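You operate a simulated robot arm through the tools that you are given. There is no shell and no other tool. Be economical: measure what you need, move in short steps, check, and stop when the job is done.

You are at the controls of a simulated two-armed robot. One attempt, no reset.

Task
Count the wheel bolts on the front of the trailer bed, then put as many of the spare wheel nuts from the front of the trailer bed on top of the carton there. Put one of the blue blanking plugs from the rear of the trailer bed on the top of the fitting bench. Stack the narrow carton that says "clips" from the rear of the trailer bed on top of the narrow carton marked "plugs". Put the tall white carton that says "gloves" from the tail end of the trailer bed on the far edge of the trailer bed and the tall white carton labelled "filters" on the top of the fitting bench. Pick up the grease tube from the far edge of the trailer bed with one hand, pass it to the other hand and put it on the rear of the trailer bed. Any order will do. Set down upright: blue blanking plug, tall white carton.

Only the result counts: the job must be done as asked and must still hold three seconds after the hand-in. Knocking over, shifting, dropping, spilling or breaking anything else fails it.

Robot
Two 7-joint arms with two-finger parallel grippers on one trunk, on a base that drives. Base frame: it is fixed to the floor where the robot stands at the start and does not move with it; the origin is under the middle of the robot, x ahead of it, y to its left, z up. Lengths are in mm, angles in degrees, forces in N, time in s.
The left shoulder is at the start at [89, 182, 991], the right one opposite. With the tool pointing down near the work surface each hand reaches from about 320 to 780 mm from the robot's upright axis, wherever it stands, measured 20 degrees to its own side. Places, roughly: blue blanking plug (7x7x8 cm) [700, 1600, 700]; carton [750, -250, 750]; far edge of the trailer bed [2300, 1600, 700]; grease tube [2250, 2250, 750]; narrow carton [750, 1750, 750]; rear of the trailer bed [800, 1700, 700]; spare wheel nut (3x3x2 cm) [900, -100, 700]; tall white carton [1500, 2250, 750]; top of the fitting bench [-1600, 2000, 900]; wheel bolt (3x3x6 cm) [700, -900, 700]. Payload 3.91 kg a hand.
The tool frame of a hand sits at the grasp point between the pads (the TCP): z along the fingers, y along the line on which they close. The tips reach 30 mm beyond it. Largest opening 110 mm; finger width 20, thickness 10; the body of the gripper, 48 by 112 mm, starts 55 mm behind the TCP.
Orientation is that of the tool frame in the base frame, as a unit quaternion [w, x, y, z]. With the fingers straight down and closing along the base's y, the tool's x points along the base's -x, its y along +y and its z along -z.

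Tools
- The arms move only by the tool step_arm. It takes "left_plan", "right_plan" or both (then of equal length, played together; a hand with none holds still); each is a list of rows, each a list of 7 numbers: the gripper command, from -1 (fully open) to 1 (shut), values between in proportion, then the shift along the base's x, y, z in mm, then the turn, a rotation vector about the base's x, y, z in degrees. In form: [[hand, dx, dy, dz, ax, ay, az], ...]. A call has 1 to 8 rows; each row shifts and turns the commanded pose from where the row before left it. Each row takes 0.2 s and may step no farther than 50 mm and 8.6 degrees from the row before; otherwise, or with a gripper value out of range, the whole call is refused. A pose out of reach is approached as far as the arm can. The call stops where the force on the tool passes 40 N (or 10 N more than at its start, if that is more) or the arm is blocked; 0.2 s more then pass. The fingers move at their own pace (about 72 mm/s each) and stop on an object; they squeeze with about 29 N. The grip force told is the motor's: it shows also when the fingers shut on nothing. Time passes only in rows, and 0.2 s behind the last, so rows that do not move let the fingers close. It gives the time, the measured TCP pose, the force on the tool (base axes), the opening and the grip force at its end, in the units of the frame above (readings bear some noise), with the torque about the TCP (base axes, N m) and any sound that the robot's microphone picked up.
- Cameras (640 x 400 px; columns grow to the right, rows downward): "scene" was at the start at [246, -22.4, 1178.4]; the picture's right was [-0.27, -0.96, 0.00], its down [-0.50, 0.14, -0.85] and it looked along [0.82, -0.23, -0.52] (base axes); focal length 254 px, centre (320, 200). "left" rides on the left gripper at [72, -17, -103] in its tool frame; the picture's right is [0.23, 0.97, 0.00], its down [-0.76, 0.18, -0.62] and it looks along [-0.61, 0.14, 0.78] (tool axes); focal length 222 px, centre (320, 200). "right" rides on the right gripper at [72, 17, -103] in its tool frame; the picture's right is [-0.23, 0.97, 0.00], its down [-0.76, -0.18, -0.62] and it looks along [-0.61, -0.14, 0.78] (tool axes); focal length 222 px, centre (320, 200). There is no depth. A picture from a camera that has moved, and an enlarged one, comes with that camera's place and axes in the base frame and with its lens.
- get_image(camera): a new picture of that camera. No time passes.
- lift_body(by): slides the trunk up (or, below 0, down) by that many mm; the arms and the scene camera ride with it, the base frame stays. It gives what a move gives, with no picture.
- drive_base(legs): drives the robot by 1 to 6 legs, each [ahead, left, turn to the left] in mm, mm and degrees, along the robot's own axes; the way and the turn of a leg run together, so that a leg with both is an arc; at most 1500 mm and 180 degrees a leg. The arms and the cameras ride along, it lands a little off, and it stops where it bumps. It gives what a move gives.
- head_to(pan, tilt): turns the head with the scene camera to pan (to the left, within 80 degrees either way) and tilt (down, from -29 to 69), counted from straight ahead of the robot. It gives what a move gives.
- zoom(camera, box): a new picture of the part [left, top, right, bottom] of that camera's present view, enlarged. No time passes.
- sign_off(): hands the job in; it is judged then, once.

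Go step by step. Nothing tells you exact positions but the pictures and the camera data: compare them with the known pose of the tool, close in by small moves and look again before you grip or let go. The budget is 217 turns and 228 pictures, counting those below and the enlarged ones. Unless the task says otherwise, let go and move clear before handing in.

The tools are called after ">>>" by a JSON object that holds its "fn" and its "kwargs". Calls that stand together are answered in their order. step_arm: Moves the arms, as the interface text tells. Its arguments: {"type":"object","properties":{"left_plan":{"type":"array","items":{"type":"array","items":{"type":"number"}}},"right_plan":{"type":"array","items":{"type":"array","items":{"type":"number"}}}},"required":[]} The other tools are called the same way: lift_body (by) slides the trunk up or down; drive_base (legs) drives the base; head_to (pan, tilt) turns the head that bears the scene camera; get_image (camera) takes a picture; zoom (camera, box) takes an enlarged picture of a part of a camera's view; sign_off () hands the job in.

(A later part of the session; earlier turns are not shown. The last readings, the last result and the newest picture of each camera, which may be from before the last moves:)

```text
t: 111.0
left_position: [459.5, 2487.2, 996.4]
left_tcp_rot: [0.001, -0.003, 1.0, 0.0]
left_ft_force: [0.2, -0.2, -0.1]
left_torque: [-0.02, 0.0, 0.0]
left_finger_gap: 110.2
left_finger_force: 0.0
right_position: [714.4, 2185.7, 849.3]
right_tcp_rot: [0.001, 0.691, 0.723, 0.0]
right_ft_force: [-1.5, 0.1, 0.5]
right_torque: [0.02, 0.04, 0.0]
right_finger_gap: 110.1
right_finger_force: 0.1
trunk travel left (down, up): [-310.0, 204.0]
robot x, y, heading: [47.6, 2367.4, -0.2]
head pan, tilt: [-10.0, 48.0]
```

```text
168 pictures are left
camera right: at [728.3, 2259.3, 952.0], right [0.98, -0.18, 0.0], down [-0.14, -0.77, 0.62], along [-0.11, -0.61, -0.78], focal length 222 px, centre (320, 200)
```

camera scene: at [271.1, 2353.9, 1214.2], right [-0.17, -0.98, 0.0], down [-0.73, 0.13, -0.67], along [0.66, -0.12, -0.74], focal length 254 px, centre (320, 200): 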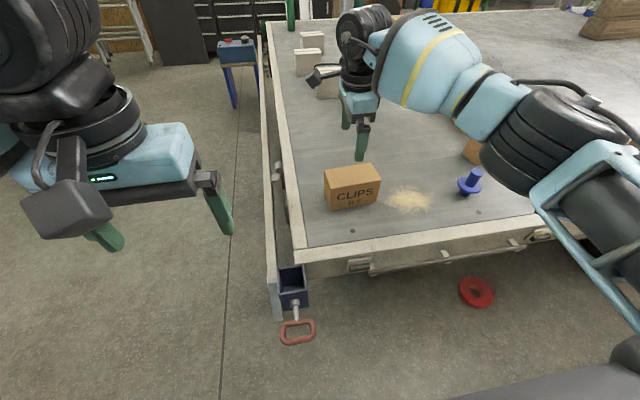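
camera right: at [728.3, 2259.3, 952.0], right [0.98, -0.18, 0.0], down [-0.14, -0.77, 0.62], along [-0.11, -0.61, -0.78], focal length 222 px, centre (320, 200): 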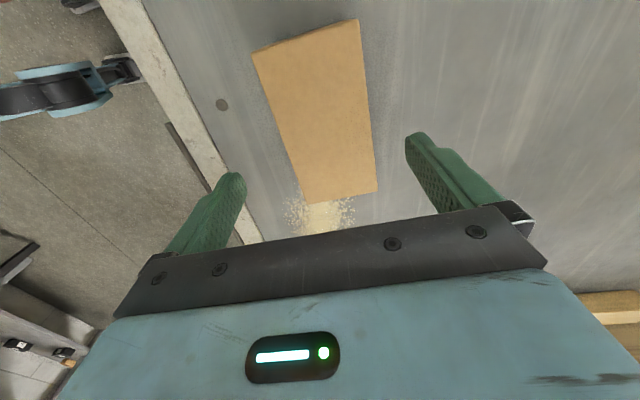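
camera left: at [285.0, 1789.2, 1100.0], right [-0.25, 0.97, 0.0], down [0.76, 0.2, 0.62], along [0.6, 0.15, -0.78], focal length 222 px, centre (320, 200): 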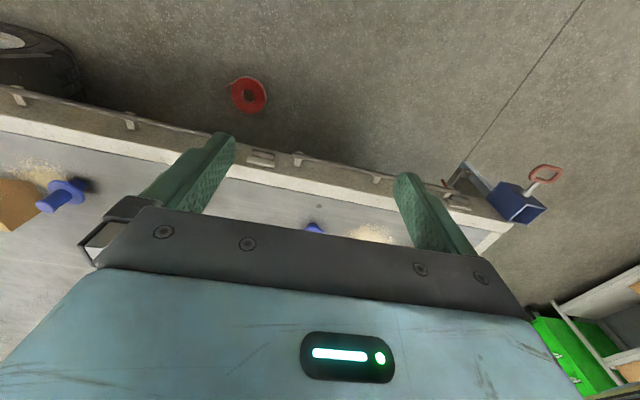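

Good centring; descend around the carton and grip.

>>> {"fn": "step_arm", "kwargs": {"right_plan": [[-1, 5, 0, -30, 0, 0, 0], [-1, 0, 0, -30, 0, 0, 0], [-1, 0, 0, -25, 0, 0, 0], [-1, 0, 0, -15, 0, 0, 0], [-1, 0, 0, 0, 0, 0, 0]]}}

>>> {"fn": "get_image", "kwargs": {"camera": "right"}}

```text
t: 112.2
left_position: [460.4, 2487.5, 996.0]
left_tcp_rot: [0.001, -0.003, 1.0, -0.001]
left_ft_force: [-0.4, 0.5, -0.2]
left_torque: [0.0, -0.01, -0.01]
left_finger_gap: 110.0
left_finger_force: 0.1
right_position: [720.4, 2184.9, 748.0]
right_tcp_rot: [0.0, 0.692, 0.722, 0.0]
right_ft_force: [-0.1, 0.0, 0.2]
right_torque: [-0.02, 0.0, 0.02]
right_finger_gap: 110.1
right_finger_force: 0.0
trunk travel left (down, up): [-310.0, 204.0]
robot x, y, heading: [49.7, 2366.2, -0.1]
head pan, tilt: [-10.0, 48.0]
```

```text
167 pictures are left
camera right: at [733.9, 2259.2, 851.5], right [0.98, -0.18, 0.0], down [-0.14, -0.77, 0.62], along [-0.11, -0.61, -0.78], focal length 222 px, centre (320, 200)
```

right: 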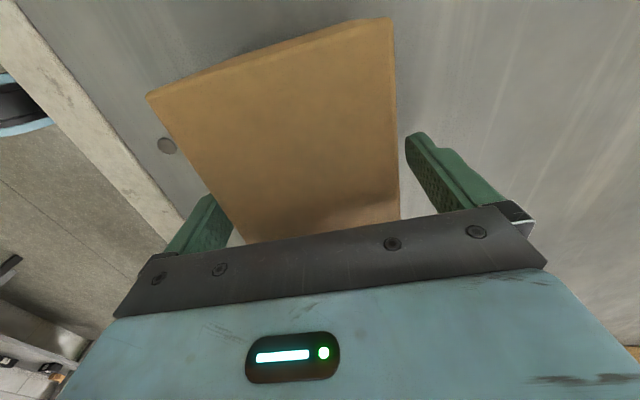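

Fingers flank the carton. Close and lift.

>>> {"fn": "step_arm", "kwargs": {"right_plan": [[1, 0, 0, 0, 0, 0, 0], [1, 0, 0, 0, 0, 0, 0], [1, 0, 0, 0, 0, 0, 0], [1, 0, 0, 15, 0, 0, 0], [1, 0, 0, 40, 0, 0, 0], [1, 0, 0, 45, 0, 0, 0], [1, 0, 0, 45, 0, 0, 0], [1, 0, 0, 0, 0, 0, 0]]}}

>>> {"fn": "get_image", "kwargs": {"camera": "right"}}

>>> {"fn": "get_image", "kwargs": {"camera": "scene"}}

```text
t: 114.0
left_position: [459.2, 2487.2, 995.0]
left_tcp_rot: [0.001, -0.003, 1.0, 0.0]
left_ft_force: [-0.1, -0.5, 0.5]
left_torque: [0.01, 0.03, -0.02]
left_finger_gap: 110.0
left_finger_force: 0.1
right_position: [719.6, 2185.9, 893.0]
right_tcp_rot: [0.0, 0.692, 0.722, 0.0]
right_ft_force: [0.2, 0.2, -1.9]
right_torque: [0.02, 0.01, 0.0]
right_finger_gap: 69.7
right_finger_force: 29.0
trunk travel left (down, up): [-310.0, 204.0]
robot x, y, heading: [47.7, 2367.1, -0.2]
head pan, tilt: [-10.0, 48.0]
```

```text
166 pictures are left
camera right: at [733.4, 2258.9, 996.3], right [0.98, -0.18, 0.0], down [-0.14, -0.77, 0.62], along [-0.12, -0.61, -0.78], focal length 222 px, centre (320, 200)
```

right: 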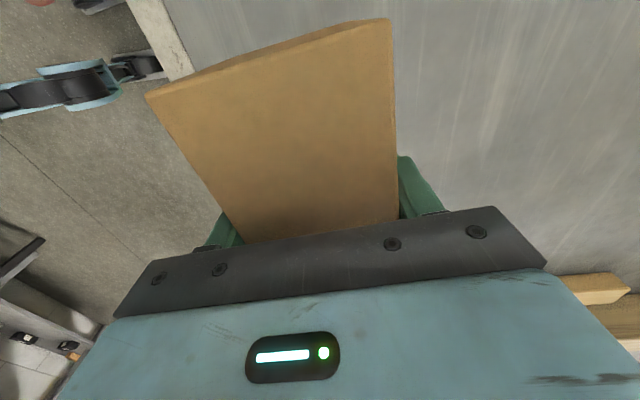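

```text
165 pictures are left
camera scene: at [271.0, 2353.2, 1214.2], right [-0.17, -0.98, 0.0], down [-0.73, 0.13, -0.67], along [0.66, -0.12, -0.74], focal length 254 px, centre (320, 200)
```

scene: 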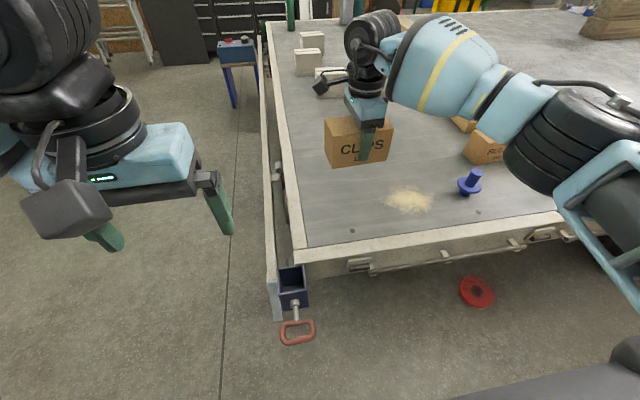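

CLIPS is held securely. I raise slightly and drive right along the bed toward PLUGS.

>>> {"fn": "step_arm", "kwargs": {"right_plan": [[1, 0, 0, 25, 0, 0, 0], [1, 0, 0, 15, 0, 0, 0]]}}

>>> {"fn": "drive_base", "kwargs": {"legs": [[0, -500, 0], [0, -430, 0]]}}

>>> {"fn": "get_image", "kwargs": {"camera": "right"}}

>>> {"fn": "head_to", "kwargs": {"pan": -20, "tilt": 45}}

>>> {"fn": "get_image", "kwargs": {"camera": "scene"}}

```text
t: 114.6
left_position: [459.3, 2486.4, 996.2]
left_tcp_rot: [0.001, -0.003, 1.0, -0.001]
left_ft_force: [-0.1, 0.6, -0.1]
left_torque: [-0.01, 0.01, -0.02]
left_finger_gap: 109.9
left_finger_force: 0.2
right_position: [719.2, 2185.5, 932.4]
right_tcp_rot: [0.0, 0.691, 0.723, 0.0]
right_ft_force: [0.3, 0.1, -2.4]
right_torque: [-0.07, -0.02, 0.03]
right_finger_gap: 69.8
right_finger_force: 29.0
trunk travel left (down, up): [-310.0, 204.0]
robot x, y, heading: [49.2, 2366.8, -0.1]
head pan, tilt: [-10.0, 48.0]
```

```text
t: 123.4
left_position: [459.7, 1562.1, 995.3]
left_tcp_rot: [0.001, -0.008, 1.0, 0.0]
left_ft_force: [0.2, -0.3, -0.1]
left_torque: [0.03, 0.0, -0.01]
left_finger_gap: 110.0
left_finger_force: 0.1
right_position: [723.3, 1263.0, 933.4]
right_tcp_rot: [-0.001, 0.687, 0.726, 0.001]
right_ft_force: [-0.2, -0.5, -1.9]
right_torque: [0.0, 0.0, 0.01]
right_finger_gap: 69.9
right_finger_force: 29.0
trunk travel left (down, up): [-310.0, 204.0]
robot x, y, heading: [52.6, 1438.8, 0.6]
head pan, tilt: [-10.0, 48.0]
```

```text
164 pictures are left
camera right: at [736.2, 1336.7, 1036.1], right [0.98, -0.17, 0.0], down [-0.14, -0.77, 0.62], along [-0.11, -0.61, -0.78], focal length 222 px, centre (320, 200)
```

right: 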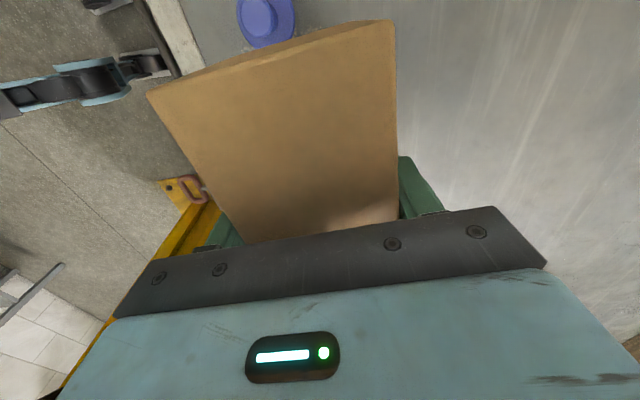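

```text
t: 124.1
left_position: [459.9, 1563.5, 995.0]
left_tcp_rot: [0.0, -0.007, 1.0, -0.001]
left_ft_force: [-0.5, -0.5, 0.6]
left_torque: [0.01, 0.03, 0.01]
left_finger_gap: 110.0
left_finger_force: 0.1
right_position: [723.3, 1263.6, 933.6]
right_tcp_rot: [0.0, 0.688, 0.725, 0.0]
right_ft_force: [-0.5, -1.1, -1.6]
right_torque: [0.03, -0.02, -0.02]
right_finger_gap: 69.8
right_finger_force: 28.7
trunk travel left (down, up): [-310.0, 204.0]
robot x, y, heading: [50.2, 1436.8, 0.7]
head pan, tilt: [-20.0, 45.0]
```

```text
163 pictures are left
camera scene: at [271.0, 1413.1, 1218.4], right [-0.33, -0.94, 0.0], down [-0.67, 0.24, -0.71], along [0.67, -0.24, -0.71], focal length 254 px, centre (320, 200)
```

scene: 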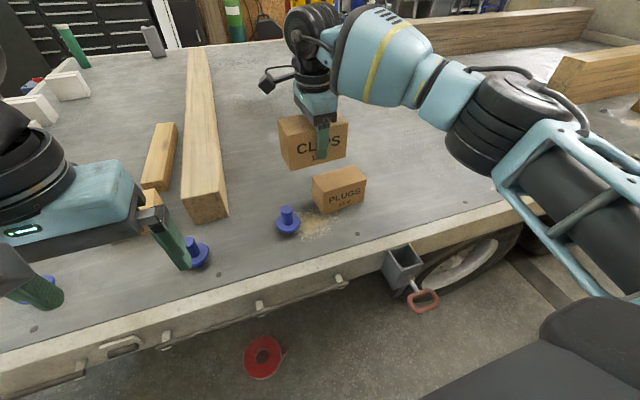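

Zoom on PLUGS to locate its corners.

>>> {"fn": "zoom", "kwargs": {"camera": "scene", "box": [260, 100, 420, 240]}}

```text
2.86 times, centred on (340, 170) of scene
camera zoom: at [271.0, 1413.1, 1218.4], right [-0.33, -0.94, 0.0], down [-0.67, 0.24, -0.71], along [0.67, -0.24, -0.71], focal length 725 px, centre (263, 286)
```

zoom: 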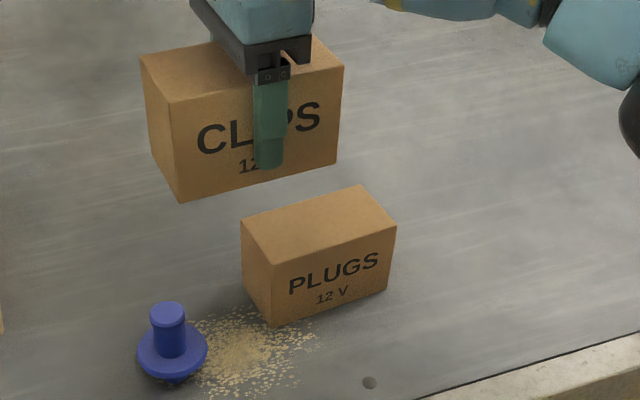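

PLUGS top centre ≈ (742,1189), z ≈ 782. I move the CLIPS carton over it.

>>> {"fn": "step_arm", "kwargs": {"right_plan": [[1, 5, -25, 0, 0, 0, 0.5], [1, 7, -25, 0, 0, 0, 0.5], [1, 7, -25, -15, 0, 0, 0], [1, 0, 0, -30, 0, 0, 0], [1, 0, 0, -20, 0, 0, 0], [1, 0, 0, 0, 0, 0, 0]]}}

>>> {"fn": "zoom", "kwargs": {"camera": "scene", "box": [260, 100, 420, 240]}}

>>> {"fn": "get_image", "kwargs": {"camera": "right"}}

```text
t: 125.5
left_position: [459.3, 1562.8, 995.2]
left_tcp_rot: [0.001, -0.008, 1.0, -0.001]
left_ft_force: [0.4, -0.2, -0.3]
left_torque: [0.01, -0.01, 0.01]
left_finger_gap: 109.9
left_finger_force: 0.1
right_position: [742.6, 1188.0, 867.6]
right_tcp_rot: [0.0, 0.681, 0.732, 0.0]
right_ft_force: [0.0, 0.6, -1.1]
right_torque: [-0.02, -0.01, -0.01]
right_finger_gap: 69.7
right_finger_force: 28.7
trunk travel left (down, up): [-310.0, 204.0]
robot x, y, heading: [51.2, 1437.0, 0.4]
head pan, tilt: [-20.0, 45.0]
```

```text
2.86 times, centred on (340, 170) of scene
camera zoom: at [270.8, 1413.1, 1218.5], right [-0.33, -0.94, 0.0], down [-0.67, 0.24, -0.71], along [0.67, -0.24, -0.71], focal length 725 px, centre (263, 286)
```

zoom: 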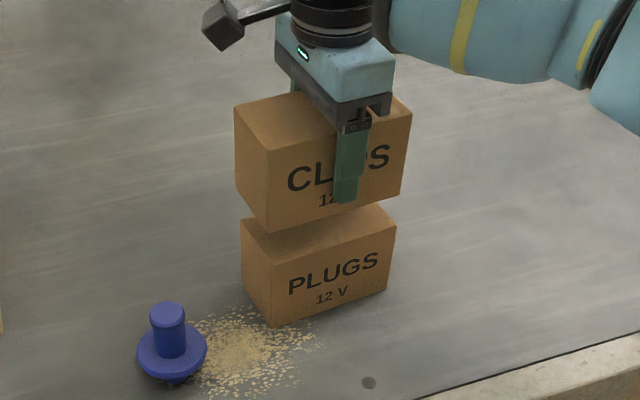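

```text
160 pictures are left
camera right: at [754.2, 1262.1, 970.5], right [0.99, -0.16, 0.0], down [-0.12, -0.77, 0.62], along [-0.1, -0.62, -0.78], focal length 222 px, centre (320, 200)
```

right: 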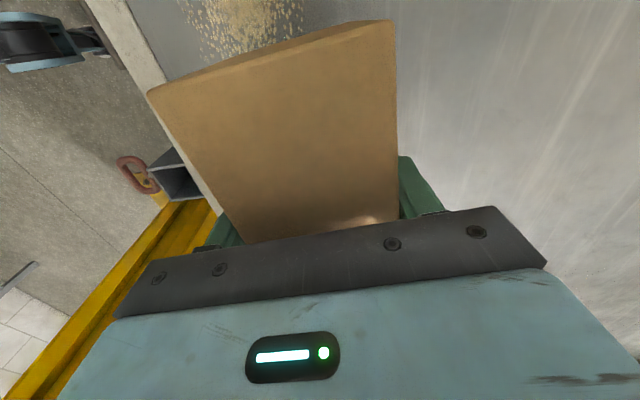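

Matches PLUGS to within 2–3 mm. Lower gradually to contact.

>>> {"fn": "step_arm", "kwargs": {"right_plan": [[1, 1, -1, -15, 0, 0, 0], [1, 0, 0, -12, 0, 0, 0], [1, 0, 0, -4, 0, 0, 0], [1, 0, 0, -2, 0, 0, 0], [1, 0, 0, 0, 0, 0, 0]]}}

>>> {"fn": "step_arm", "kwargs": {"right_plan": [[1, 0, 0, -2, 0, 0, 0], [1, 0, 0, -2, 0, 0, 0], [1, 0, 0, 0, 0, 0, 0]]}}

>>> {"fn": "zoom", "kwargs": {"camera": "scene", "box": [260, 100, 420, 240]}}

```text
t: 126.7
left_position: [459.6, 1563.0, 994.9]
left_tcp_rot: [0.001, -0.008, 1.0, -0.001]
left_ft_force: [0.7, -0.9, -0.5]
left_torque: [0.01, 0.0, 0.01]
left_finger_gap: 110.2
left_finger_force: 0.1
right_position: [742.8, 1186.9, 834.7]
right_tcp_rot: [0.0, 0.682, 0.731, 0.0]
right_ft_force: [-0.3, 0.0, -1.9]
right_torque: [0.0, 0.0, -0.01]
right_finger_gap: 69.9
right_finger_force: 29.0
trunk travel left (down, up): [-310.0, 204.0]
robot x, y, heading: [52.3, 1437.0, 0.4]
head pan, tilt: [-20.0, 45.0]
```

```text
t: 127.5
left_position: [457.9, 1562.7, 995.8]
left_tcp_rot: [0.002, -0.008, 1.0, -0.001]
left_ft_force: [0.1, -0.3, -0.3]
left_torque: [0.01, 0.01, 0.0]
left_finger_gap: 109.8
left_finger_force: 0.1
right_position: [742.4, 1187.7, 834.6]
right_tcp_rot: [0.001, 0.681, 0.732, 0.002]
right_ft_force: [1.7, -0.9, 16.5]
right_torque: [-0.16, 0.44, 0.06]
right_finger_gap: 70.0
right_finger_force: 28.8
trunk travel left (down, up): [-310.0, 204.0]
robot x, y, heading: [53.9, 1437.1, 0.7]
head pan, tilt: [-20.0, 45.0]
```

```text
2.86 times, centred on (340, 170) of scene
camera zoom: at [269.7, 1413.4, 1218.8], right [-0.33, -0.94, 0.0], down [-0.67, 0.24, -0.71], along [0.67, -0.24, -0.71], focal length 725 px, centre (263, 286)
```

zoom: 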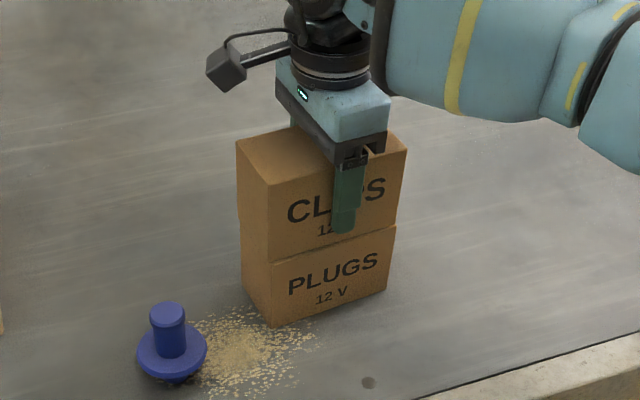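

Contact made and aligned. I relax slightly, open and lift off.

>>> {"fn": "step_arm", "kwargs": {"right_plan": [[1, 0, 0, 2, 0, 0, 0], [-1, 0, 0, 0, 0, 0, 0], [-1, 0, 0, 0, 0, 0, 0], [-1, 0, 0, 20, 0, 0, 0], [-1, 0, 0, 40, 0, 0, 0], [-1, 0, 0, 45, 0, 0, 0], [-1, 0, 0, 45, 0, 0, 0]]}}

>>> {"fn": "zoom", "kwargs": {"camera": "scene", "box": [260, 100, 420, 240]}}

```text
t: 129.1
left_position: [459.1, 1563.6, 996.0]
left_tcp_rot: [0.001, -0.008, 1.0, -0.001]
left_ft_force: [0.1, 0.3, 0.8]
left_torque: [-0.03, -0.01, -0.06]
left_finger_gap: 110.0
left_finger_force: 0.1
right_position: [742.9, 1189.8, 982.7]
right_tcp_rot: [0.0, 0.681, 0.732, 0.001]
right_ft_force: [-1.2, 0.4, -0.7]
right_torque: [0.0, 0.0, -0.01]
right_finger_gap: 110.1
right_finger_force: 0.1
trunk travel left (down, up): [-310.0, 204.0]
robot x, y, heading: [50.6, 1434.7, 0.6]
head pan, tilt: [-20.0, 45.0]
```

```text
2.86 times, centred on (340, 170) of scene
camera zoom: at [270.3, 1413.7, 1218.6], right [-0.33, -0.94, 0.0], down [-0.67, 0.24, -0.71], along [0.67, -0.24, -0.71], focal length 725 px, centre (263, 286)
```

zoom: 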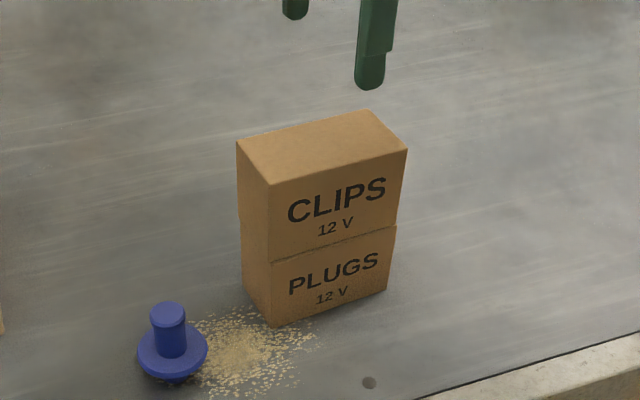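

Stack is good. I tuck the right arm back and drive left past the tail corner to look along the tail.

>>> {"fn": "step_arm", "kwargs": {"right_plan": [[-1, -40, 0, 15, 0, 0, 8], [-1, -40, 0, 15, 0, 0, 8], [-1, -40, 0, 15, 0, 0, 8], [-1, -40, 0, 15, 0, 0, 8], [-1, -40, 10, 15, 0, 0, 8], [-1, -40, 20, 15, 0, 0, 8], [-1, -30, 30, 15, 0, 0, 8], [-1, 0, 30, 0, 0, 0, 8]]}}

>>> {"fn": "step_arm", "kwargs": {"right_plan": [[-1, 0, 20, 0, 0, 0, 8], [-1, 0, 20, 0, 0, 0, 8], [-1, 0, 0, 0, 0, 0, 6]]}}

>>> {"fn": "drive_base", "kwargs": {"legs": [[-50, 0, 0], [0, 1450, -0.5]]}}

>>> {"fn": "head_to", "kwargs": {"pan": -15, "tilt": 25}}

>>> {"fn": "get_image", "kwargs": {"camera": "scene"}}

```text
t: 130.9
left_position: [459.9, 1564.5, 995.0]
left_tcp_rot: [0.001, -0.008, 1.0, -0.002]
left_ft_force: [0.3, 0.2, 0.6]
left_torque: [-0.02, -0.02, -0.03]
left_finger_gap: 110.2
left_finger_force: 0.1
right_position: [470.7, 1279.4, 1087.9]
right_tcp_rot: [0.001, 0.189, 0.982, 0.0]
right_ft_force: [0.1, 0.3, 0.7]
right_torque: [-0.01, 0.03, -0.01]
right_finger_gap: 110.1
right_finger_force: 0.0
trunk travel left (down, up): [-310.0, 204.0]
robot x, y, heading: [51.8, 1441.6, 0.5]
head pan, tilt: [-20.0, 45.0]
```

```text
t: 131.7
left_position: [460.2, 1562.9, 995.4]
left_tcp_rot: [0.001, -0.008, 1.0, -0.001]
left_ft_force: [0.1, 0.3, 0.4]
left_torque: [0.01, 0.03, 0.0]
left_finger_gap: 110.1
left_finger_force: 0.0
right_position: [470.9, 1318.0, 1088.5]
right_tcp_rot: [0.0, -0.002, 1.0, 0.0]
right_ft_force: [0.8, -0.1, 0.1]
right_torque: [-0.02, 0.04, 0.03]
right_finger_gap: 110.3
right_finger_force: 0.0
trunk travel left (down, up): [-310.0, 204.0]
robot x, y, heading: [46.0, 1440.6, 0.2]
head pan, tilt: [-20.0, 45.0]
```

```text
t: 145.1
left_position: [430.1, 2996.1, 995.8]
left_tcp_rot: [0.001, 0.01, 1.0, -0.001]
left_ft_force: [-0.2, 1.6, -0.3]
left_torque: [0.01, -0.01, -0.01]
left_finger_gap: 110.2
left_finger_force: 0.0
right_position: [431.1, 2751.3, 1088.1]
right_tcp_rot: [0.0, 0.019, 1.0, 0.001]
right_ft_force: [0.1, -0.3, -0.3]
right_torque: [0.03, 0.02, -0.01]
right_finger_gap: 110.1
right_finger_force: 0.0
trunk travel left (down, up): [-310.0, 204.0]
robot x, y, heading: [13.3, 2885.7, -1.6]
head pan, tilt: [-20.0, 45.0]
```

```text
t: 145.9
left_position: [429.0, 2995.8, 994.8]
left_tcp_rot: [0.001, 0.011, 1.0, -0.002]
left_ft_force: [0.1, -0.3, 0.2]
left_torque: [-0.02, -0.02, -0.01]
left_finger_gap: 110.3
left_finger_force: 0.1
right_position: [431.6, 2749.7, 1087.5]
right_tcp_rot: [0.0, 0.017, 1.0, 0.0]
right_ft_force: [0.1, -0.1, 0.6]
right_torque: [-0.03, -0.03, 0.0]
right_finger_gap: 109.7
right_finger_force: 0.1
trunk travel left (down, up): [-310.0, 204.0]
robot x, y, heading: [18.8, 2884.8, -1.6]
head pan, tilt: [-15.0, 25.0]
```

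```text
157 pictures are left
camera scene: at [247.7, 2856.6, 1249.0], right [-0.29, -0.96, 0.0], down [-0.41, 0.12, -0.91], along [0.87, -0.26, -0.42], focal length 254 px, centre (320, 200)
```

scene: 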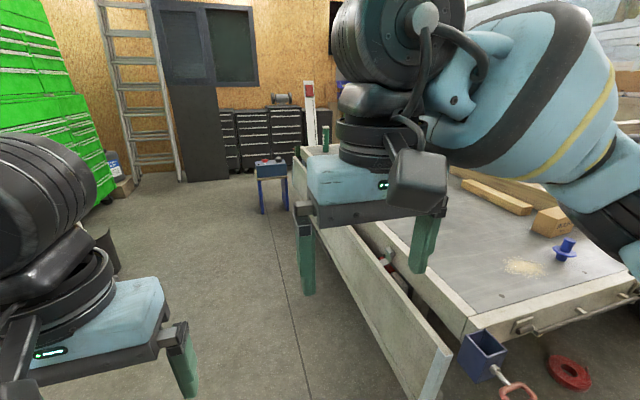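

The lowered tailgate is at y≈2400; floor along the tail at y≈2900 is clear. I drive along it and turn to face the bed.

>>> {"fn": "drive_base", "kwargs": {"legs": [[1450, 90, 0], [0, 0, -88]]}}

>>> {"fn": "head_to", "kwargs": {"pan": 0, "tilt": 35}}

>>> {"fn": "get_image", "kwargs": {"camera": "scene"}}

```text
t: 157.0
left_position: [1603.0, 2522.3, 995.4]
left_tcp_rot: [0.0, 0.711, 0.703, -0.001]
left_ft_force: [0.6, -0.1, -0.9]
left_torque: [0.0, 0.0, 0.01]
left_finger_gap: 109.9
left_finger_force: 0.2
right_position: [1358.4, 2516.6, 1087.4]
right_tcp_rot: [-0.001, 0.716, 0.698, 0.0]
right_ft_force: [-0.5, 0.4, -0.9]
right_torque: [0.02, 0.03, 0.01]
right_finger_gap: 109.9
right_finger_force: 0.0
trunk travel left (down, up): [-310.0, 204.0]
robot x, y, heading: [1487.1, 2936.4, -91.1]
head pan, tilt: [-15.0, 25.0]
```

```text
t: 157.8
left_position: [1602.3, 2521.8, 994.5]
left_tcp_rot: [0.001, 0.711, 0.704, -0.002]
left_ft_force: [0.2, -0.3, 0.0]
left_torque: [0.02, 0.0, -0.01]
left_finger_gap: 110.4
left_finger_force: 0.0
right_position: [1357.8, 2517.3, 1088.5]
right_tcp_rot: [-0.001, 0.716, 0.698, 0.0]
right_ft_force: [-0.4, -0.2, -0.5]
right_torque: [0.02, -0.01, -0.02]
right_finger_gap: 110.3
right_finger_force: 0.0
trunk travel left (down, up): [-310.0, 204.0]
robot x, y, heading: [1488.9, 2933.0, -91.1]
head pan, tilt: [0.0, 35.0]
```

```text
156 pictures are left
camera scene: at [1484.6, 2705.0, 1233.3], right [-1.0, 0.02, 0.0], down [0.01, 0.57, -0.82], along [-0.02, -0.82, -0.57], focal length 254 px, centre (320, 200)
```

scene: 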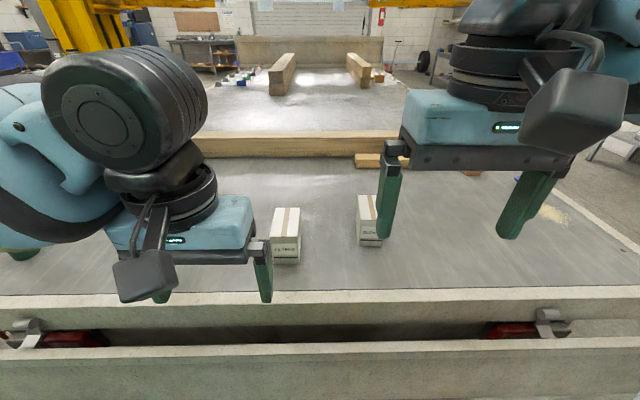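

Cartons show labels on this side. Zoom to read them and also to check between the distant beams.

>>> {"fn": "zoom", "kwargs": {"camera": "scene", "box": [250, 180, 410, 280]}}

>>> {"fn": "zoom", "kwargs": {"camera": "scene", "box": [200, 30, 420, 130]}}

>>> {"fn": "get_image", "kwargs": {"camera": "left"}}

>>> {"fn": "get_image", "kwargs": {"camera": "right"}}

```text
4.00 times, centred on (330, 230) of scene
camera zoom: at [1484.6, 2705.0, 1233.3], right [-1.0, 0.02, 0.0], down [0.01, 0.57, -0.82], along [-0.02, -0.82, -0.57], focal length 1015 px, centre (280, 80)
```

zoom: 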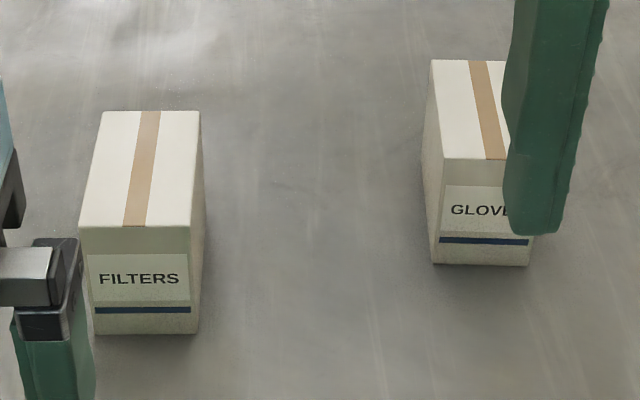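

```text
2.91 times, centred on (310, 80) of scene
camera zoom: at [1484.6, 2705.0, 1233.3], right [-1.0, 0.02, 0.0], down [0.01, 0.57, -0.82], along [-0.02, -0.82, -0.57], focal length 738 px, centre (349, 549)
```

zoom: 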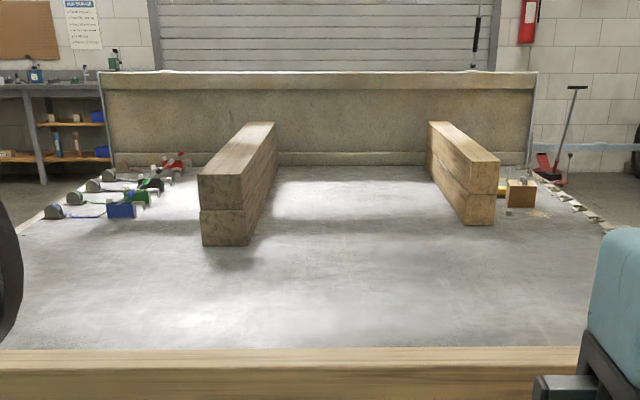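

```text
153 pictures are left
camera left: at [1587.9, 2594.7, 1100.0], right [0.98, 0.22, 0.0], down [0.17, -0.76, 0.62], along [0.13, -0.61, -0.78], focal length 222 px, centre (320, 200)
```

left: 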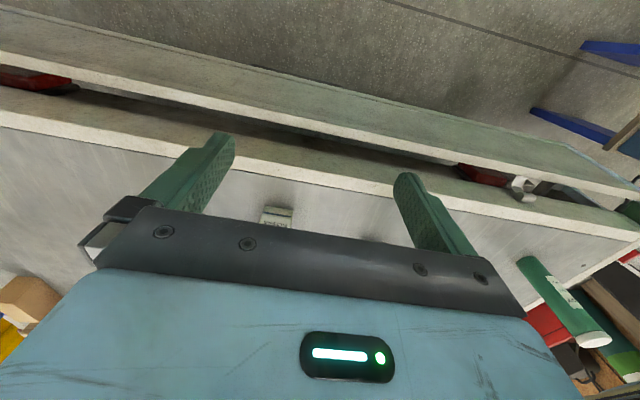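

```text
152 pictures are left
camera right: at [1376.8, 2589.8, 1191.1], right [0.97, -0.25, 0.0], down [-0.2, -0.76, 0.62], along [-0.16, -0.6, -0.78], focal length 222 px, centre (320, 200)
```

right: 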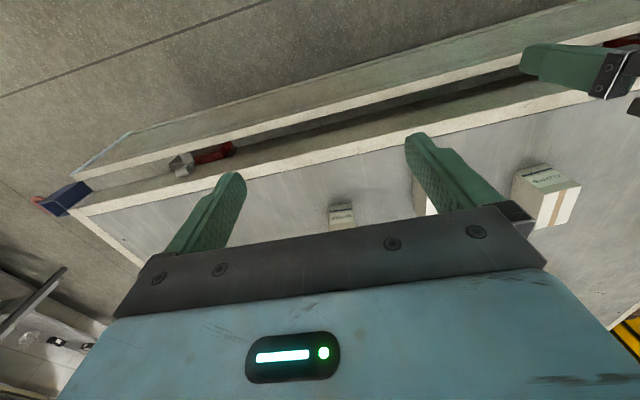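

No extra bolts between the beams, so two nuts stand. FILTERS ≈ (1563,2177), GLOVES ≈ (1324,2116). I'll do the grease tube first: drive toward it and look.

>>> {"fn": "drive_base", "kwargs": {"legs": [[0, 560, 1.1]]}}

>>> {"fn": "head_to", "kwargs": {"pan": 20, "tilt": 32}}

>>> {"fn": "get_image", "kwargs": {"camera": "scene"}}

>>> {"fn": "head_to", "kwargs": {"pan": 60, "tilt": 35}}

>>> {"fn": "get_image", "kwargs": {"camera": "scene"}}

```text
t: 163.2
left_position: [2162.7, 2519.2, 994.7]
left_tcp_rot: [0.0, 0.705, 0.709, -0.001]
left_ft_force: [0.7, 1.1, 0.5]
left_torque: [-0.03, 0.02, 0.02]
left_finger_gap: 110.2
left_finger_force: 0.0
right_position: [1918.5, 2509.0, 1088.1]
right_tcp_rot: [0.0, 0.711, 0.703, 0.0]
right_ft_force: [0.2, -1.1, -0.6]
right_torque: [0.01, 0.0, 0.0]
right_finger_gap: 110.1
right_finger_force: 0.0
trunk travel left (down, up): [-310.0, 204.0]
robot x, y, heading: [2041.1, 2929.5, -90.2]
head pan, tilt: [0.0, 35.0]
```

```text
t: 164.0
left_position: [2163.7, 2518.3, 995.9]
left_tcp_rot: [0.0, 0.704, 0.71, -0.001]
left_ft_force: [-1.0, -0.8, -0.1]
left_torque: [0.0, -0.01, -0.01]
left_finger_gap: 110.0
left_finger_force: 0.0
right_position: [1919.8, 2508.9, 1087.0]
right_tcp_rot: [0.0, 0.711, 0.703, 0.0]
right_ft_force: [0.5, 0.2, -0.6]
right_torque: [-0.02, -0.02, -0.03]
right_finger_gap: 110.1
right_finger_force: 0.0
trunk travel left (down, up): [-310.0, 204.0]
robot x, y, heading: [2046.8, 2928.3, -90.3]
head pan, tilt: [20.0, 32.0]
```

```text
151 pictures are left
camera scene: at [2073.3, 2702.7, 1237.9], right [-0.94, -0.34, 0.0], down [-0.18, 0.5, -0.85], along [0.29, -0.8, -0.53], focal length 254 px, centre (320, 200)
```

scene: 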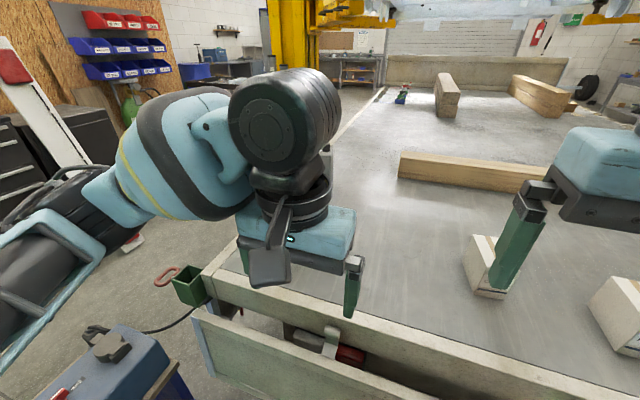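

```text
t: 165.1
left_position: [2164.6, 2516.9, 994.8]
left_tcp_rot: [0.0, 0.705, 0.709, -0.001]
left_ft_force: [-0.4, 0.3, -0.1]
left_torque: [0.0, -0.01, -0.02]
left_finger_gap: 110.1
left_finger_force: 0.0
right_position: [1919.2, 2510.3, 1087.3]
right_tcp_rot: [0.0, 0.711, 0.703, -0.001]
right_ft_force: [-0.6, -0.3, -0.4]
right_torque: [0.01, 0.02, 0.02]
right_finger_gap: 110.0
right_finger_force: 0.0
trunk travel left (down, up): [-310.0, 204.0]
robot x, y, heading: [2043.9, 2926.4, -90.1]
head pan, tilt: [60.0, 35.0]
```

```text
150 pictures are left
camera scene: at [2119.1, 2742.6, 1233.3], right [-0.5, -0.86, 0.0], down [-0.5, 0.29, -0.82], along [0.71, -0.41, -0.57], focal length 254 px, centre (320, 200)
```

scene: 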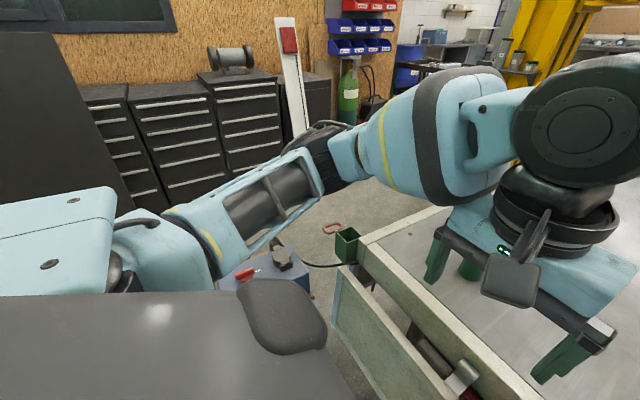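

The tool stand is close on the left, so I won't move further that way. Look at the tube with the left camera.

>>> {"fn": "get_image", "kwargs": {"camera": "left"}}

>>> {"fn": "get_image", "kwargs": {"camera": "right"}}

```text
149 pictures are left
camera left: at [2147.7, 2590.3, 1100.0], right [0.97, 0.23, 0.0], down [0.18, -0.76, 0.62], along [0.14, -0.61, -0.78], focal length 222 px, centre (320, 200)
```

left: 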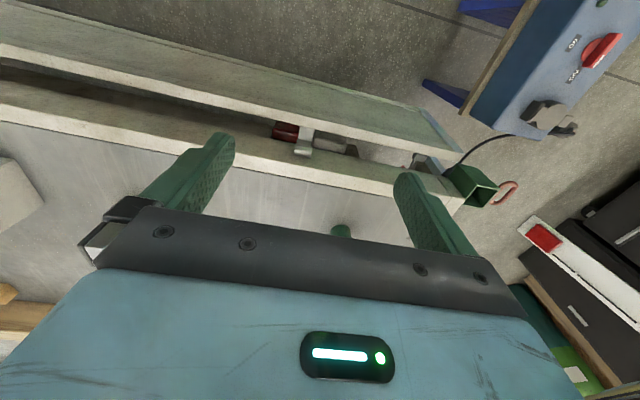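

```text
148 pictures are left
camera right: at [1936.6, 2582.1, 1191.2], right [0.97, -0.24, 0.0], down [-0.19, -0.76, 0.62], along [-0.15, -0.61, -0.78], focal length 222 px, centre (320, 200)
```

right: 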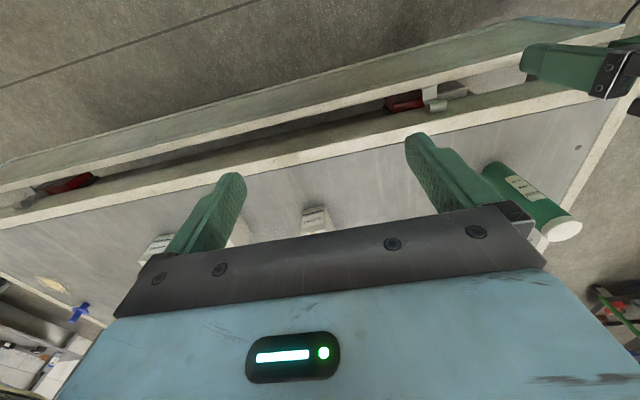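

Tube stands at about (2302,2185), top ≈ z 910. I'll tilt the left hand about 60° forward to grip it at mid-height from the side, leaving its top free for the right hand.

>>> {"fn": "step_arm", "kwargs": {"left_plan": [[-1, 17, -5, -10, -7.5, 0, 0], [-1, 17, -5, -10, -7.5, 0, 0], [-1, 17, -5, -10, -7.5, 0, 0], [-1, 17, -5, -10, -7.5, 0, 0], [-1, 17, -5, -10, -7.5, 0, 0], [-1, 17, -5, -10, -7.5, 0, 0], [-1, 17, -5, -10, -7.5, 0, 0], [-1, 17, -5, -10, -7.5, 0, 0]]}}

>>> {"fn": "get_image", "kwargs": {"camera": "left"}}

>>> {"fn": "get_image", "kwargs": {"camera": "scene"}}

```text
t: 166.8
left_position: [2295.9, 2428.8, 918.5]
left_tcp_rot: [0.353, 0.611, 0.613, -0.356]
left_ft_force: [0.1, 0.0, 0.8]
left_torque: [0.02, -0.01, -0.02]
left_finger_gap: 110.1
left_finger_force: 0.0
left hand out of reach, approached as far as the arm can: row 5, 6, 7, 8
right_position: [1919.4, 2510.6, 1088.3]
right_tcp_rot: [0.0, 0.711, 0.703, 0.0]
right_ft_force: [-0.5, -0.2, -0.6]
right_torque: [0.01, 0.0, 0.01]
right_finger_gap: 110.2
right_finger_force: 0.0
trunk travel left (down, up): [-310.0, 204.0]
robot x, y, heading: [2044.9, 2924.5, -90.3]
head pan, tilt: [60.0, 35.0]
```

```text
147 pictures are left
camera left: at [2279.6, 2554.2, 908.5], right [0.97, 0.11, -0.2], down [0.18, 0.16, 0.97], along [0.14, -0.98, 0.14], focal length 222 px, centre (320, 200)
```

left: 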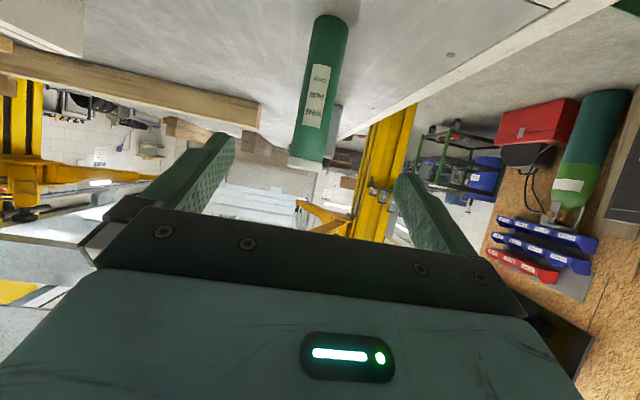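

```text
146 pictures are left
camera scene: at [2119.6, 2743.0, 1233.3], right [-0.5, -0.86, 0.0], down [-0.5, 0.29, -0.82], along [0.71, -0.41, -0.57], focal length 254 px, centre (320, 200)
```

scene: 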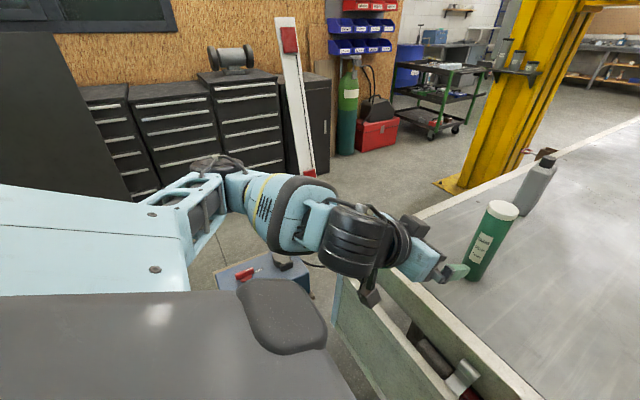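

Tilt reached. Tube axis ≈ (2297,2184). I descend to mid-height and advance partway.

>>> {"fn": "step_arm", "kwargs": {"left_plan": [[-1, 0, -40, -20, 0, 0, 0], [-1, 0, -40, -25, 0, 0, 0], [-1, 0, -30, -30, 0, 0, 0], [-1, 0, -10, -30, 0, 0, 0], [-1, 0, 0, -15, 0, 0, 0], [-1, 0, 0, 0, 0, 0, 0]]}}

>>> {"fn": "get_image", "kwargs": {"camera": "left"}}

>>> {"fn": "head_to", "kwargs": {"pan": 35, "tilt": 35}}

>>> {"fn": "get_image", "kwargs": {"camera": "scene"}}

```text
t: 168.2
left_position: [2296.9, 2309.0, 799.3]
left_tcp_rot: [0.352, 0.611, 0.613, -0.356]
left_ft_force: [-0.5, -0.6, -1.1]
left_torque: [0.02, -0.01, 0.02]
left_finger_gap: 110.0
left_finger_force: 0.0
right_position: [1918.8, 2509.6, 1088.0]
right_tcp_rot: [0.0, 0.711, 0.704, 0.0]
right_ft_force: [-0.9, -0.5, -0.1]
right_torque: [-0.02, 0.0, -0.04]
right_finger_gap: 110.3
right_finger_force: 0.1
trunk travel left (down, up): [-310.0, 204.0]
robot x, y, heading: [2045.5, 2927.9, -90.3]
head pan, tilt: [60.0, 35.0]
```

```text
145 pictures are left
camera left: at [2279.8, 2434.0, 789.3], right [0.97, 0.11, -0.2], down [0.18, 0.16, 0.97], along [0.14, -0.98, 0.14], focal length 222 px, centre (320, 200)
```

left: 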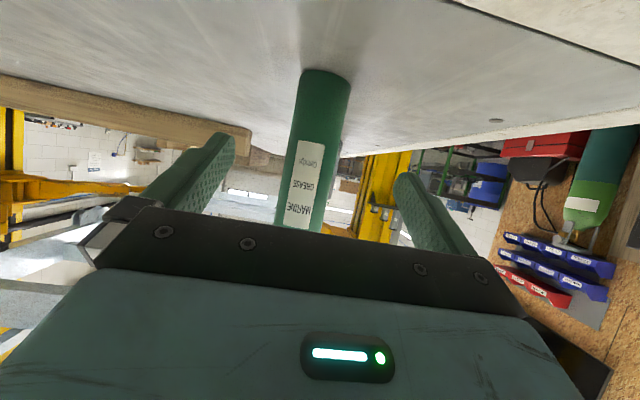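

```text
t: 169.1
left_position: [2295.4, 2308.7, 799.6]
left_tcp_rot: [0.353, 0.611, 0.613, -0.356]
left_ft_force: [0.9, 0.7, -0.2]
left_torque: [0.01, 0.03, 0.01]
left_finger_gap: 109.9
left_finger_force: 0.0
right_position: [1918.9, 2508.2, 1088.0]
right_tcp_rot: [0.0, 0.712, 0.703, 0.0]
right_ft_force: [0.0, 0.8, 0.9]
right_torque: [0.04, 0.02, 0.0]
right_finger_gap: 110.1
right_finger_force: 0.0
trunk travel left (down, up): [-310.0, 204.0]
robot x, y, heading: [2045.4, 2927.4, -89.9]
head pan, tilt: [35.0, 35.0]
```

```text
144 pictures are left
camera scene: at [2093.4, 2714.7, 1233.3], right [-0.82, -0.57, 0.0], down [-0.33, 0.47, -0.82], along [0.47, -0.67, -0.57], focal length 254 px, centre (320, 200)
```

scene: 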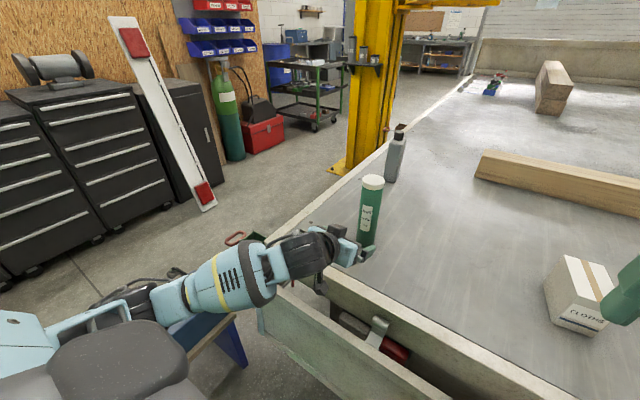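

Advance onto the tube and close.

>>> {"fn": "step_arm", "kwargs": {"left_plan": [[-1, -4, -35, 0, 0, 0, 0], [-1, 0, -35, 0, 0, 0, 0], [-1, 0, -30, 0, 0, 0, 0], [-1, 0, -22, 0, 0, 0, 0], [-1, 0, 0, 0, 0, 0, 0]]}}

>>> {"fn": "get_image", "kwargs": {"camera": "left"}}

>>> {"fn": "zoom", "kwargs": {"camera": "scene", "box": [260, 130, 480, 280]}}

```text
t: 170.3
left_position: [2290.8, 2186.6, 799.0]
left_tcp_rot: [0.353, 0.611, 0.613, -0.356]
left_ft_force: [-0.6, -0.9, -0.2]
left_torque: [0.01, 0.01, 0.0]
left_finger_gap: 110.0
left_finger_force: 0.0
right_position: [1918.5, 2510.4, 1088.2]
right_tcp_rot: [0.0, 0.71, 0.704, -0.001]
right_ft_force: [-0.2, 0.1, 0.1]
right_torque: [0.03, 0.05, 0.0]
right_finger_gap: 109.9
right_finger_force: 0.0
trunk travel left (down, up): [-310.0, 204.0]
robot x, y, heading: [2043.1, 2928.0, -90.3]
head pan, tilt: [35.0, 35.0]
```

```text
143 pictures are left
camera left: at [2274.5, 2311.9, 788.9], right [0.97, 0.11, -0.2], down [0.18, 0.16, 0.97], along [0.14, -0.98, 0.14], focal length 222 px, centre (320, 200)
```

left: 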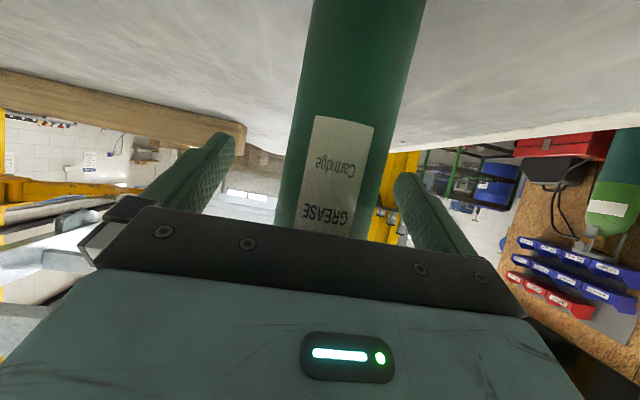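

```text
2.67 times, centred on (370, 205) of scene
camera zoom: at [2093.4, 2714.9, 1233.3], right [-0.82, -0.57, 0.0], down [-0.33, 0.47, -0.82], along [0.47, -0.67, -0.57], focal length 676 px, centre (187, 187)
```

zoom: 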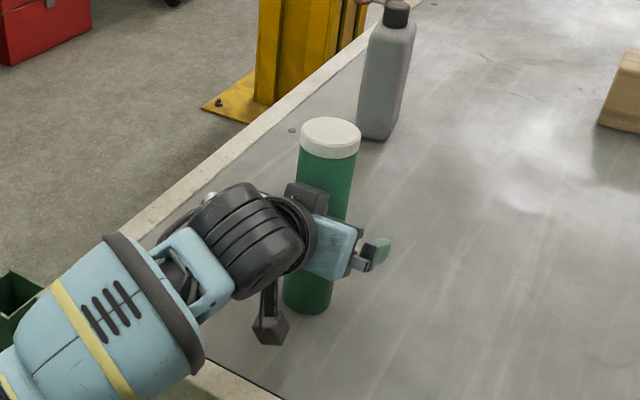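

Tube is between the fingers. Close and lift.

>>> {"fn": "step_arm", "kwargs": {"left_plan": [[0.3, 0, 0, 0, 0, 0, 0], [1, 0, 0, 0, 0, 0, 0], [1, 0, 0, 0, 0, 0, 0], [1, 0, 0, 0, 0, 0, 0], [1, 0, 0, 10, 0, 0, 0], [1, 0, 0, 25, 0, 0, 0], [1, 0, 0, 30, 0, 0, 0], [1, 0, 0, 0, 0, 0, 0]]}}

>>> {"fn": "zoom", "kwargs": {"camera": "scene", "box": [260, 130, 480, 280]}}

```text
t: 172.1
left_position: [2291.4, 2184.6, 861.5]
left_tcp_rot: [0.351, 0.612, 0.612, -0.356]
left_ft_force: [-0.7, 1.0, -4.4]
left_torque: [0.0, -0.02, -0.01]
left_finger_gap: 53.4
left_finger_force: 29.1
right_position: [1918.0, 2508.9, 1088.6]
right_tcp_rot: [0.0, 0.711, 0.703, 0.0]
right_ft_force: [-0.3, 0.1, -0.2]
right_torque: [0.01, -0.02, 0.01]
right_finger_gap: 109.8
right_finger_force: 0.1
trunk travel left (down, up): [-310.0, 204.0]
robot x, y, heading: [2043.1, 2929.0, -90.3]
head pan, tilt: [35.0, 35.0]
```

```text
2.67 times, centred on (370, 205) of scene
camera zoom: at [2093.6, 2714.2, 1233.2], right [-0.82, -0.57, 0.0], down [-0.33, 0.47, -0.82], along [0.47, -0.67, -0.57], focal length 676 px, centre (187, 187)
```

zoom: 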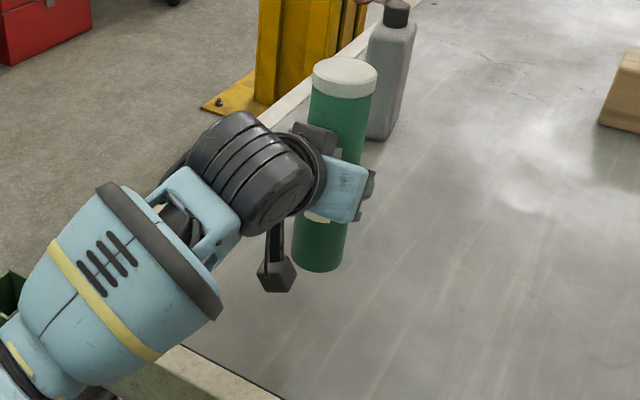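

Tube held (Ø53). I bring it to the middle in front of the robot for the handover.

>>> {"fn": "step_arm", "kwargs": {"left_plan": [[1, -15, 15, 20, 0, 0, 0], [1, -25, 25, 20, 0, 0, 0], [1, -28, 28, 20, 0, 0, 0], [1, -28, 28, 15, 0, 0, 0], [1, -28, 28, 15, 0, 0, 0], [1, -28, 28, 10, 0, 0, 0], [1, -28, 28, 5, 0, 0, 0], [1, -20, 20, 0, 0, 0, 0]]}}

>>> {"fn": "head_to", "kwargs": {"pan": 5, "tilt": 38}}

>>> {"fn": "get_image", "kwargs": {"camera": "scene"}}

>>> {"fn": "get_image", "kwargs": {"camera": "right"}}

```text
t: 173.9
left_position: [2089.7, 2386.1, 970.5]
left_tcp_rot: [0.353, 0.611, 0.613, -0.355]
left_ft_force: [0.7, 0.9, -3.8]
left_torque: [-0.03, -0.01, 0.01]
left_finger_gap: 53.2
left_finger_force: 29.2
right_position: [1919.3, 2508.7, 1087.8]
right_tcp_rot: [0.0, 0.711, 0.703, 0.0]
right_ft_force: [-0.1, 0.2, 1.0]
right_torque: [0.01, 0.01, 0.01]
right_finger_gap: 110.0
right_finger_force: 0.1
trunk travel left (down, up): [-310.0, 204.0]
robot x, y, heading: [2039.8, 2927.8, -90.1]
head pan, tilt: [35.0, 35.0]
```

```text
t: 174.9
left_position: [2091.9, 2385.4, 969.6]
left_tcp_rot: [0.353, 0.611, 0.613, -0.355]
left_ft_force: [0.3, 0.0, -4.3]
left_torque: [0.03, -0.02, -0.01]
left_finger_gap: 53.3
left_finger_force: 28.9
right_position: [1918.1, 2509.0, 1088.0]
right_tcp_rot: [0.0, 0.711, 0.703, 0.0]
right_ft_force: [1.0, 0.8, -0.4]
right_torque: [0.02, 0.0, 0.01]
right_finger_gap: 110.0
right_finger_force: 0.1
trunk travel left (down, up): [-310.0, 204.0]
robot x, y, heading: [2043.3, 2924.0, -90.3]
head pan, tilt: [5.0, 38.0]
```

```text
140 pictures are left
camera scene: at [2050.4, 2700.7, 1228.7], right [-1.0, -0.08, 0.0], down [-0.05, 0.61, -0.79], along [0.07, -0.79, -0.62], focal length 254 px, centre (320, 200)
```

scene: 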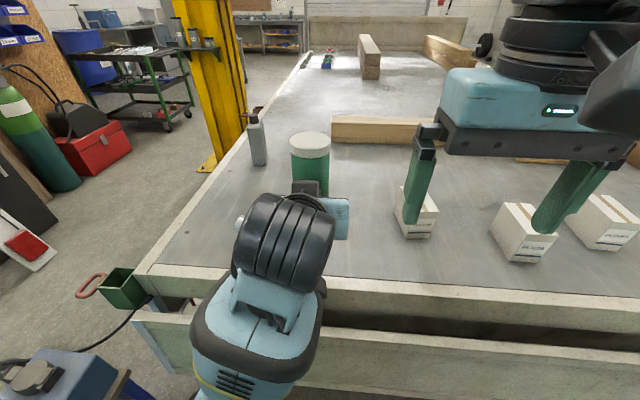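

```text
139 pictures are left
camera right: at [1936.7, 2581.8, 1191.1], right [0.97, -0.24, 0.0], down [-0.19, -0.76, 0.62], along [-0.15, -0.61, -0.78], focal length 222 px, centre (320, 200)
```

right: 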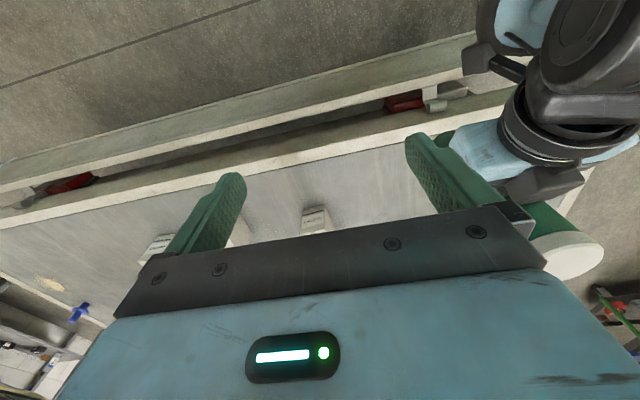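

Tube top at about (2091,2387,1083). I bring the right hand above it.

>>> {"fn": "step_arm", "kwargs": {"right_plan": [[-1, 0, -20, 35, 0, 0, 0], [-1, 0, -40, 25, 0, 0, 0], [-1, 20, -40, 0, 0, 0, 0], [-1, 38, -20, 0, 0, 0, 0], [-1, 40, 0, 0, 0, 0, 0], [-1, 40, 0, 0, 0, 0, 0], [-1, 35, 0, 0, 0, 0, 0], [-1, 0, 0, 0, 0, 0, 0]]}}

>>> {"fn": "get_image", "kwargs": {"camera": "right"}}

>>> {"fn": "get_image", "kwargs": {"camera": "scene"}}

```text
t: 176.7
left_position: [2089.6, 2386.7, 968.8]
left_tcp_rot: [0.353, 0.611, 0.613, -0.355]
left_ft_force: [-0.4, 0.2, -3.7]
left_torque: [0.01, -0.01, 0.03]
left_finger_gap: 53.5
left_finger_force: 28.9
right_position: [2090.3, 2389.5, 1148.4]
right_tcp_rot: [0.0, 0.711, 0.704, 0.0]
right_ft_force: [-0.6, 0.8, -0.4]
right_torque: [-0.01, -0.01, 0.0]
right_finger_gap: 110.2
right_finger_force: 0.0
trunk travel left (down, up): [-310.0, 204.0]
robot x, y, heading: [2041.4, 2929.6, -90.2]
head pan, tilt: [5.0, 38.0]
```

```text
138 pictures are left
camera right: at [2108.1, 2461.2, 1251.2], right [0.97, -0.24, 0.0], down [-0.19, -0.76, 0.62], along [-0.15, -0.61, -0.78], focal length 222 px, centre (320, 200)
```

right: 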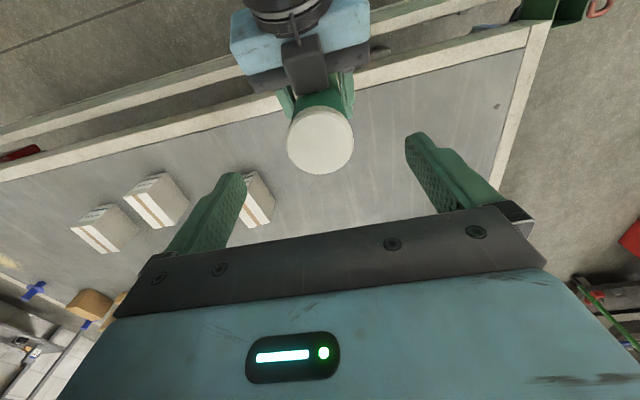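

```text
137 pictures are left
camera scene: at [2049.5, 2700.5, 1228.6], right [-1.0, -0.08, 0.0], down [-0.05, 0.61, -0.79], along [0.07, -0.79, -0.62], focal length 254 px, centre (320, 200)
```

scene: 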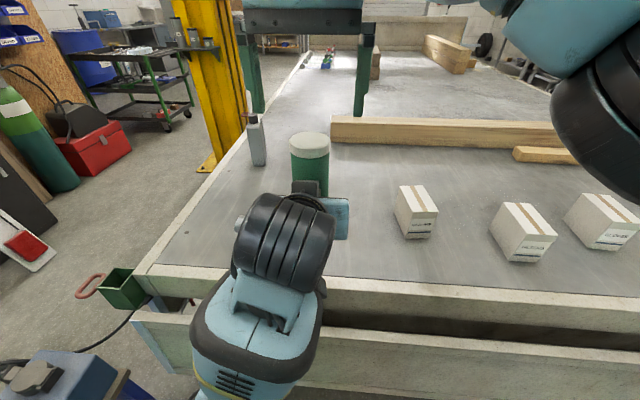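

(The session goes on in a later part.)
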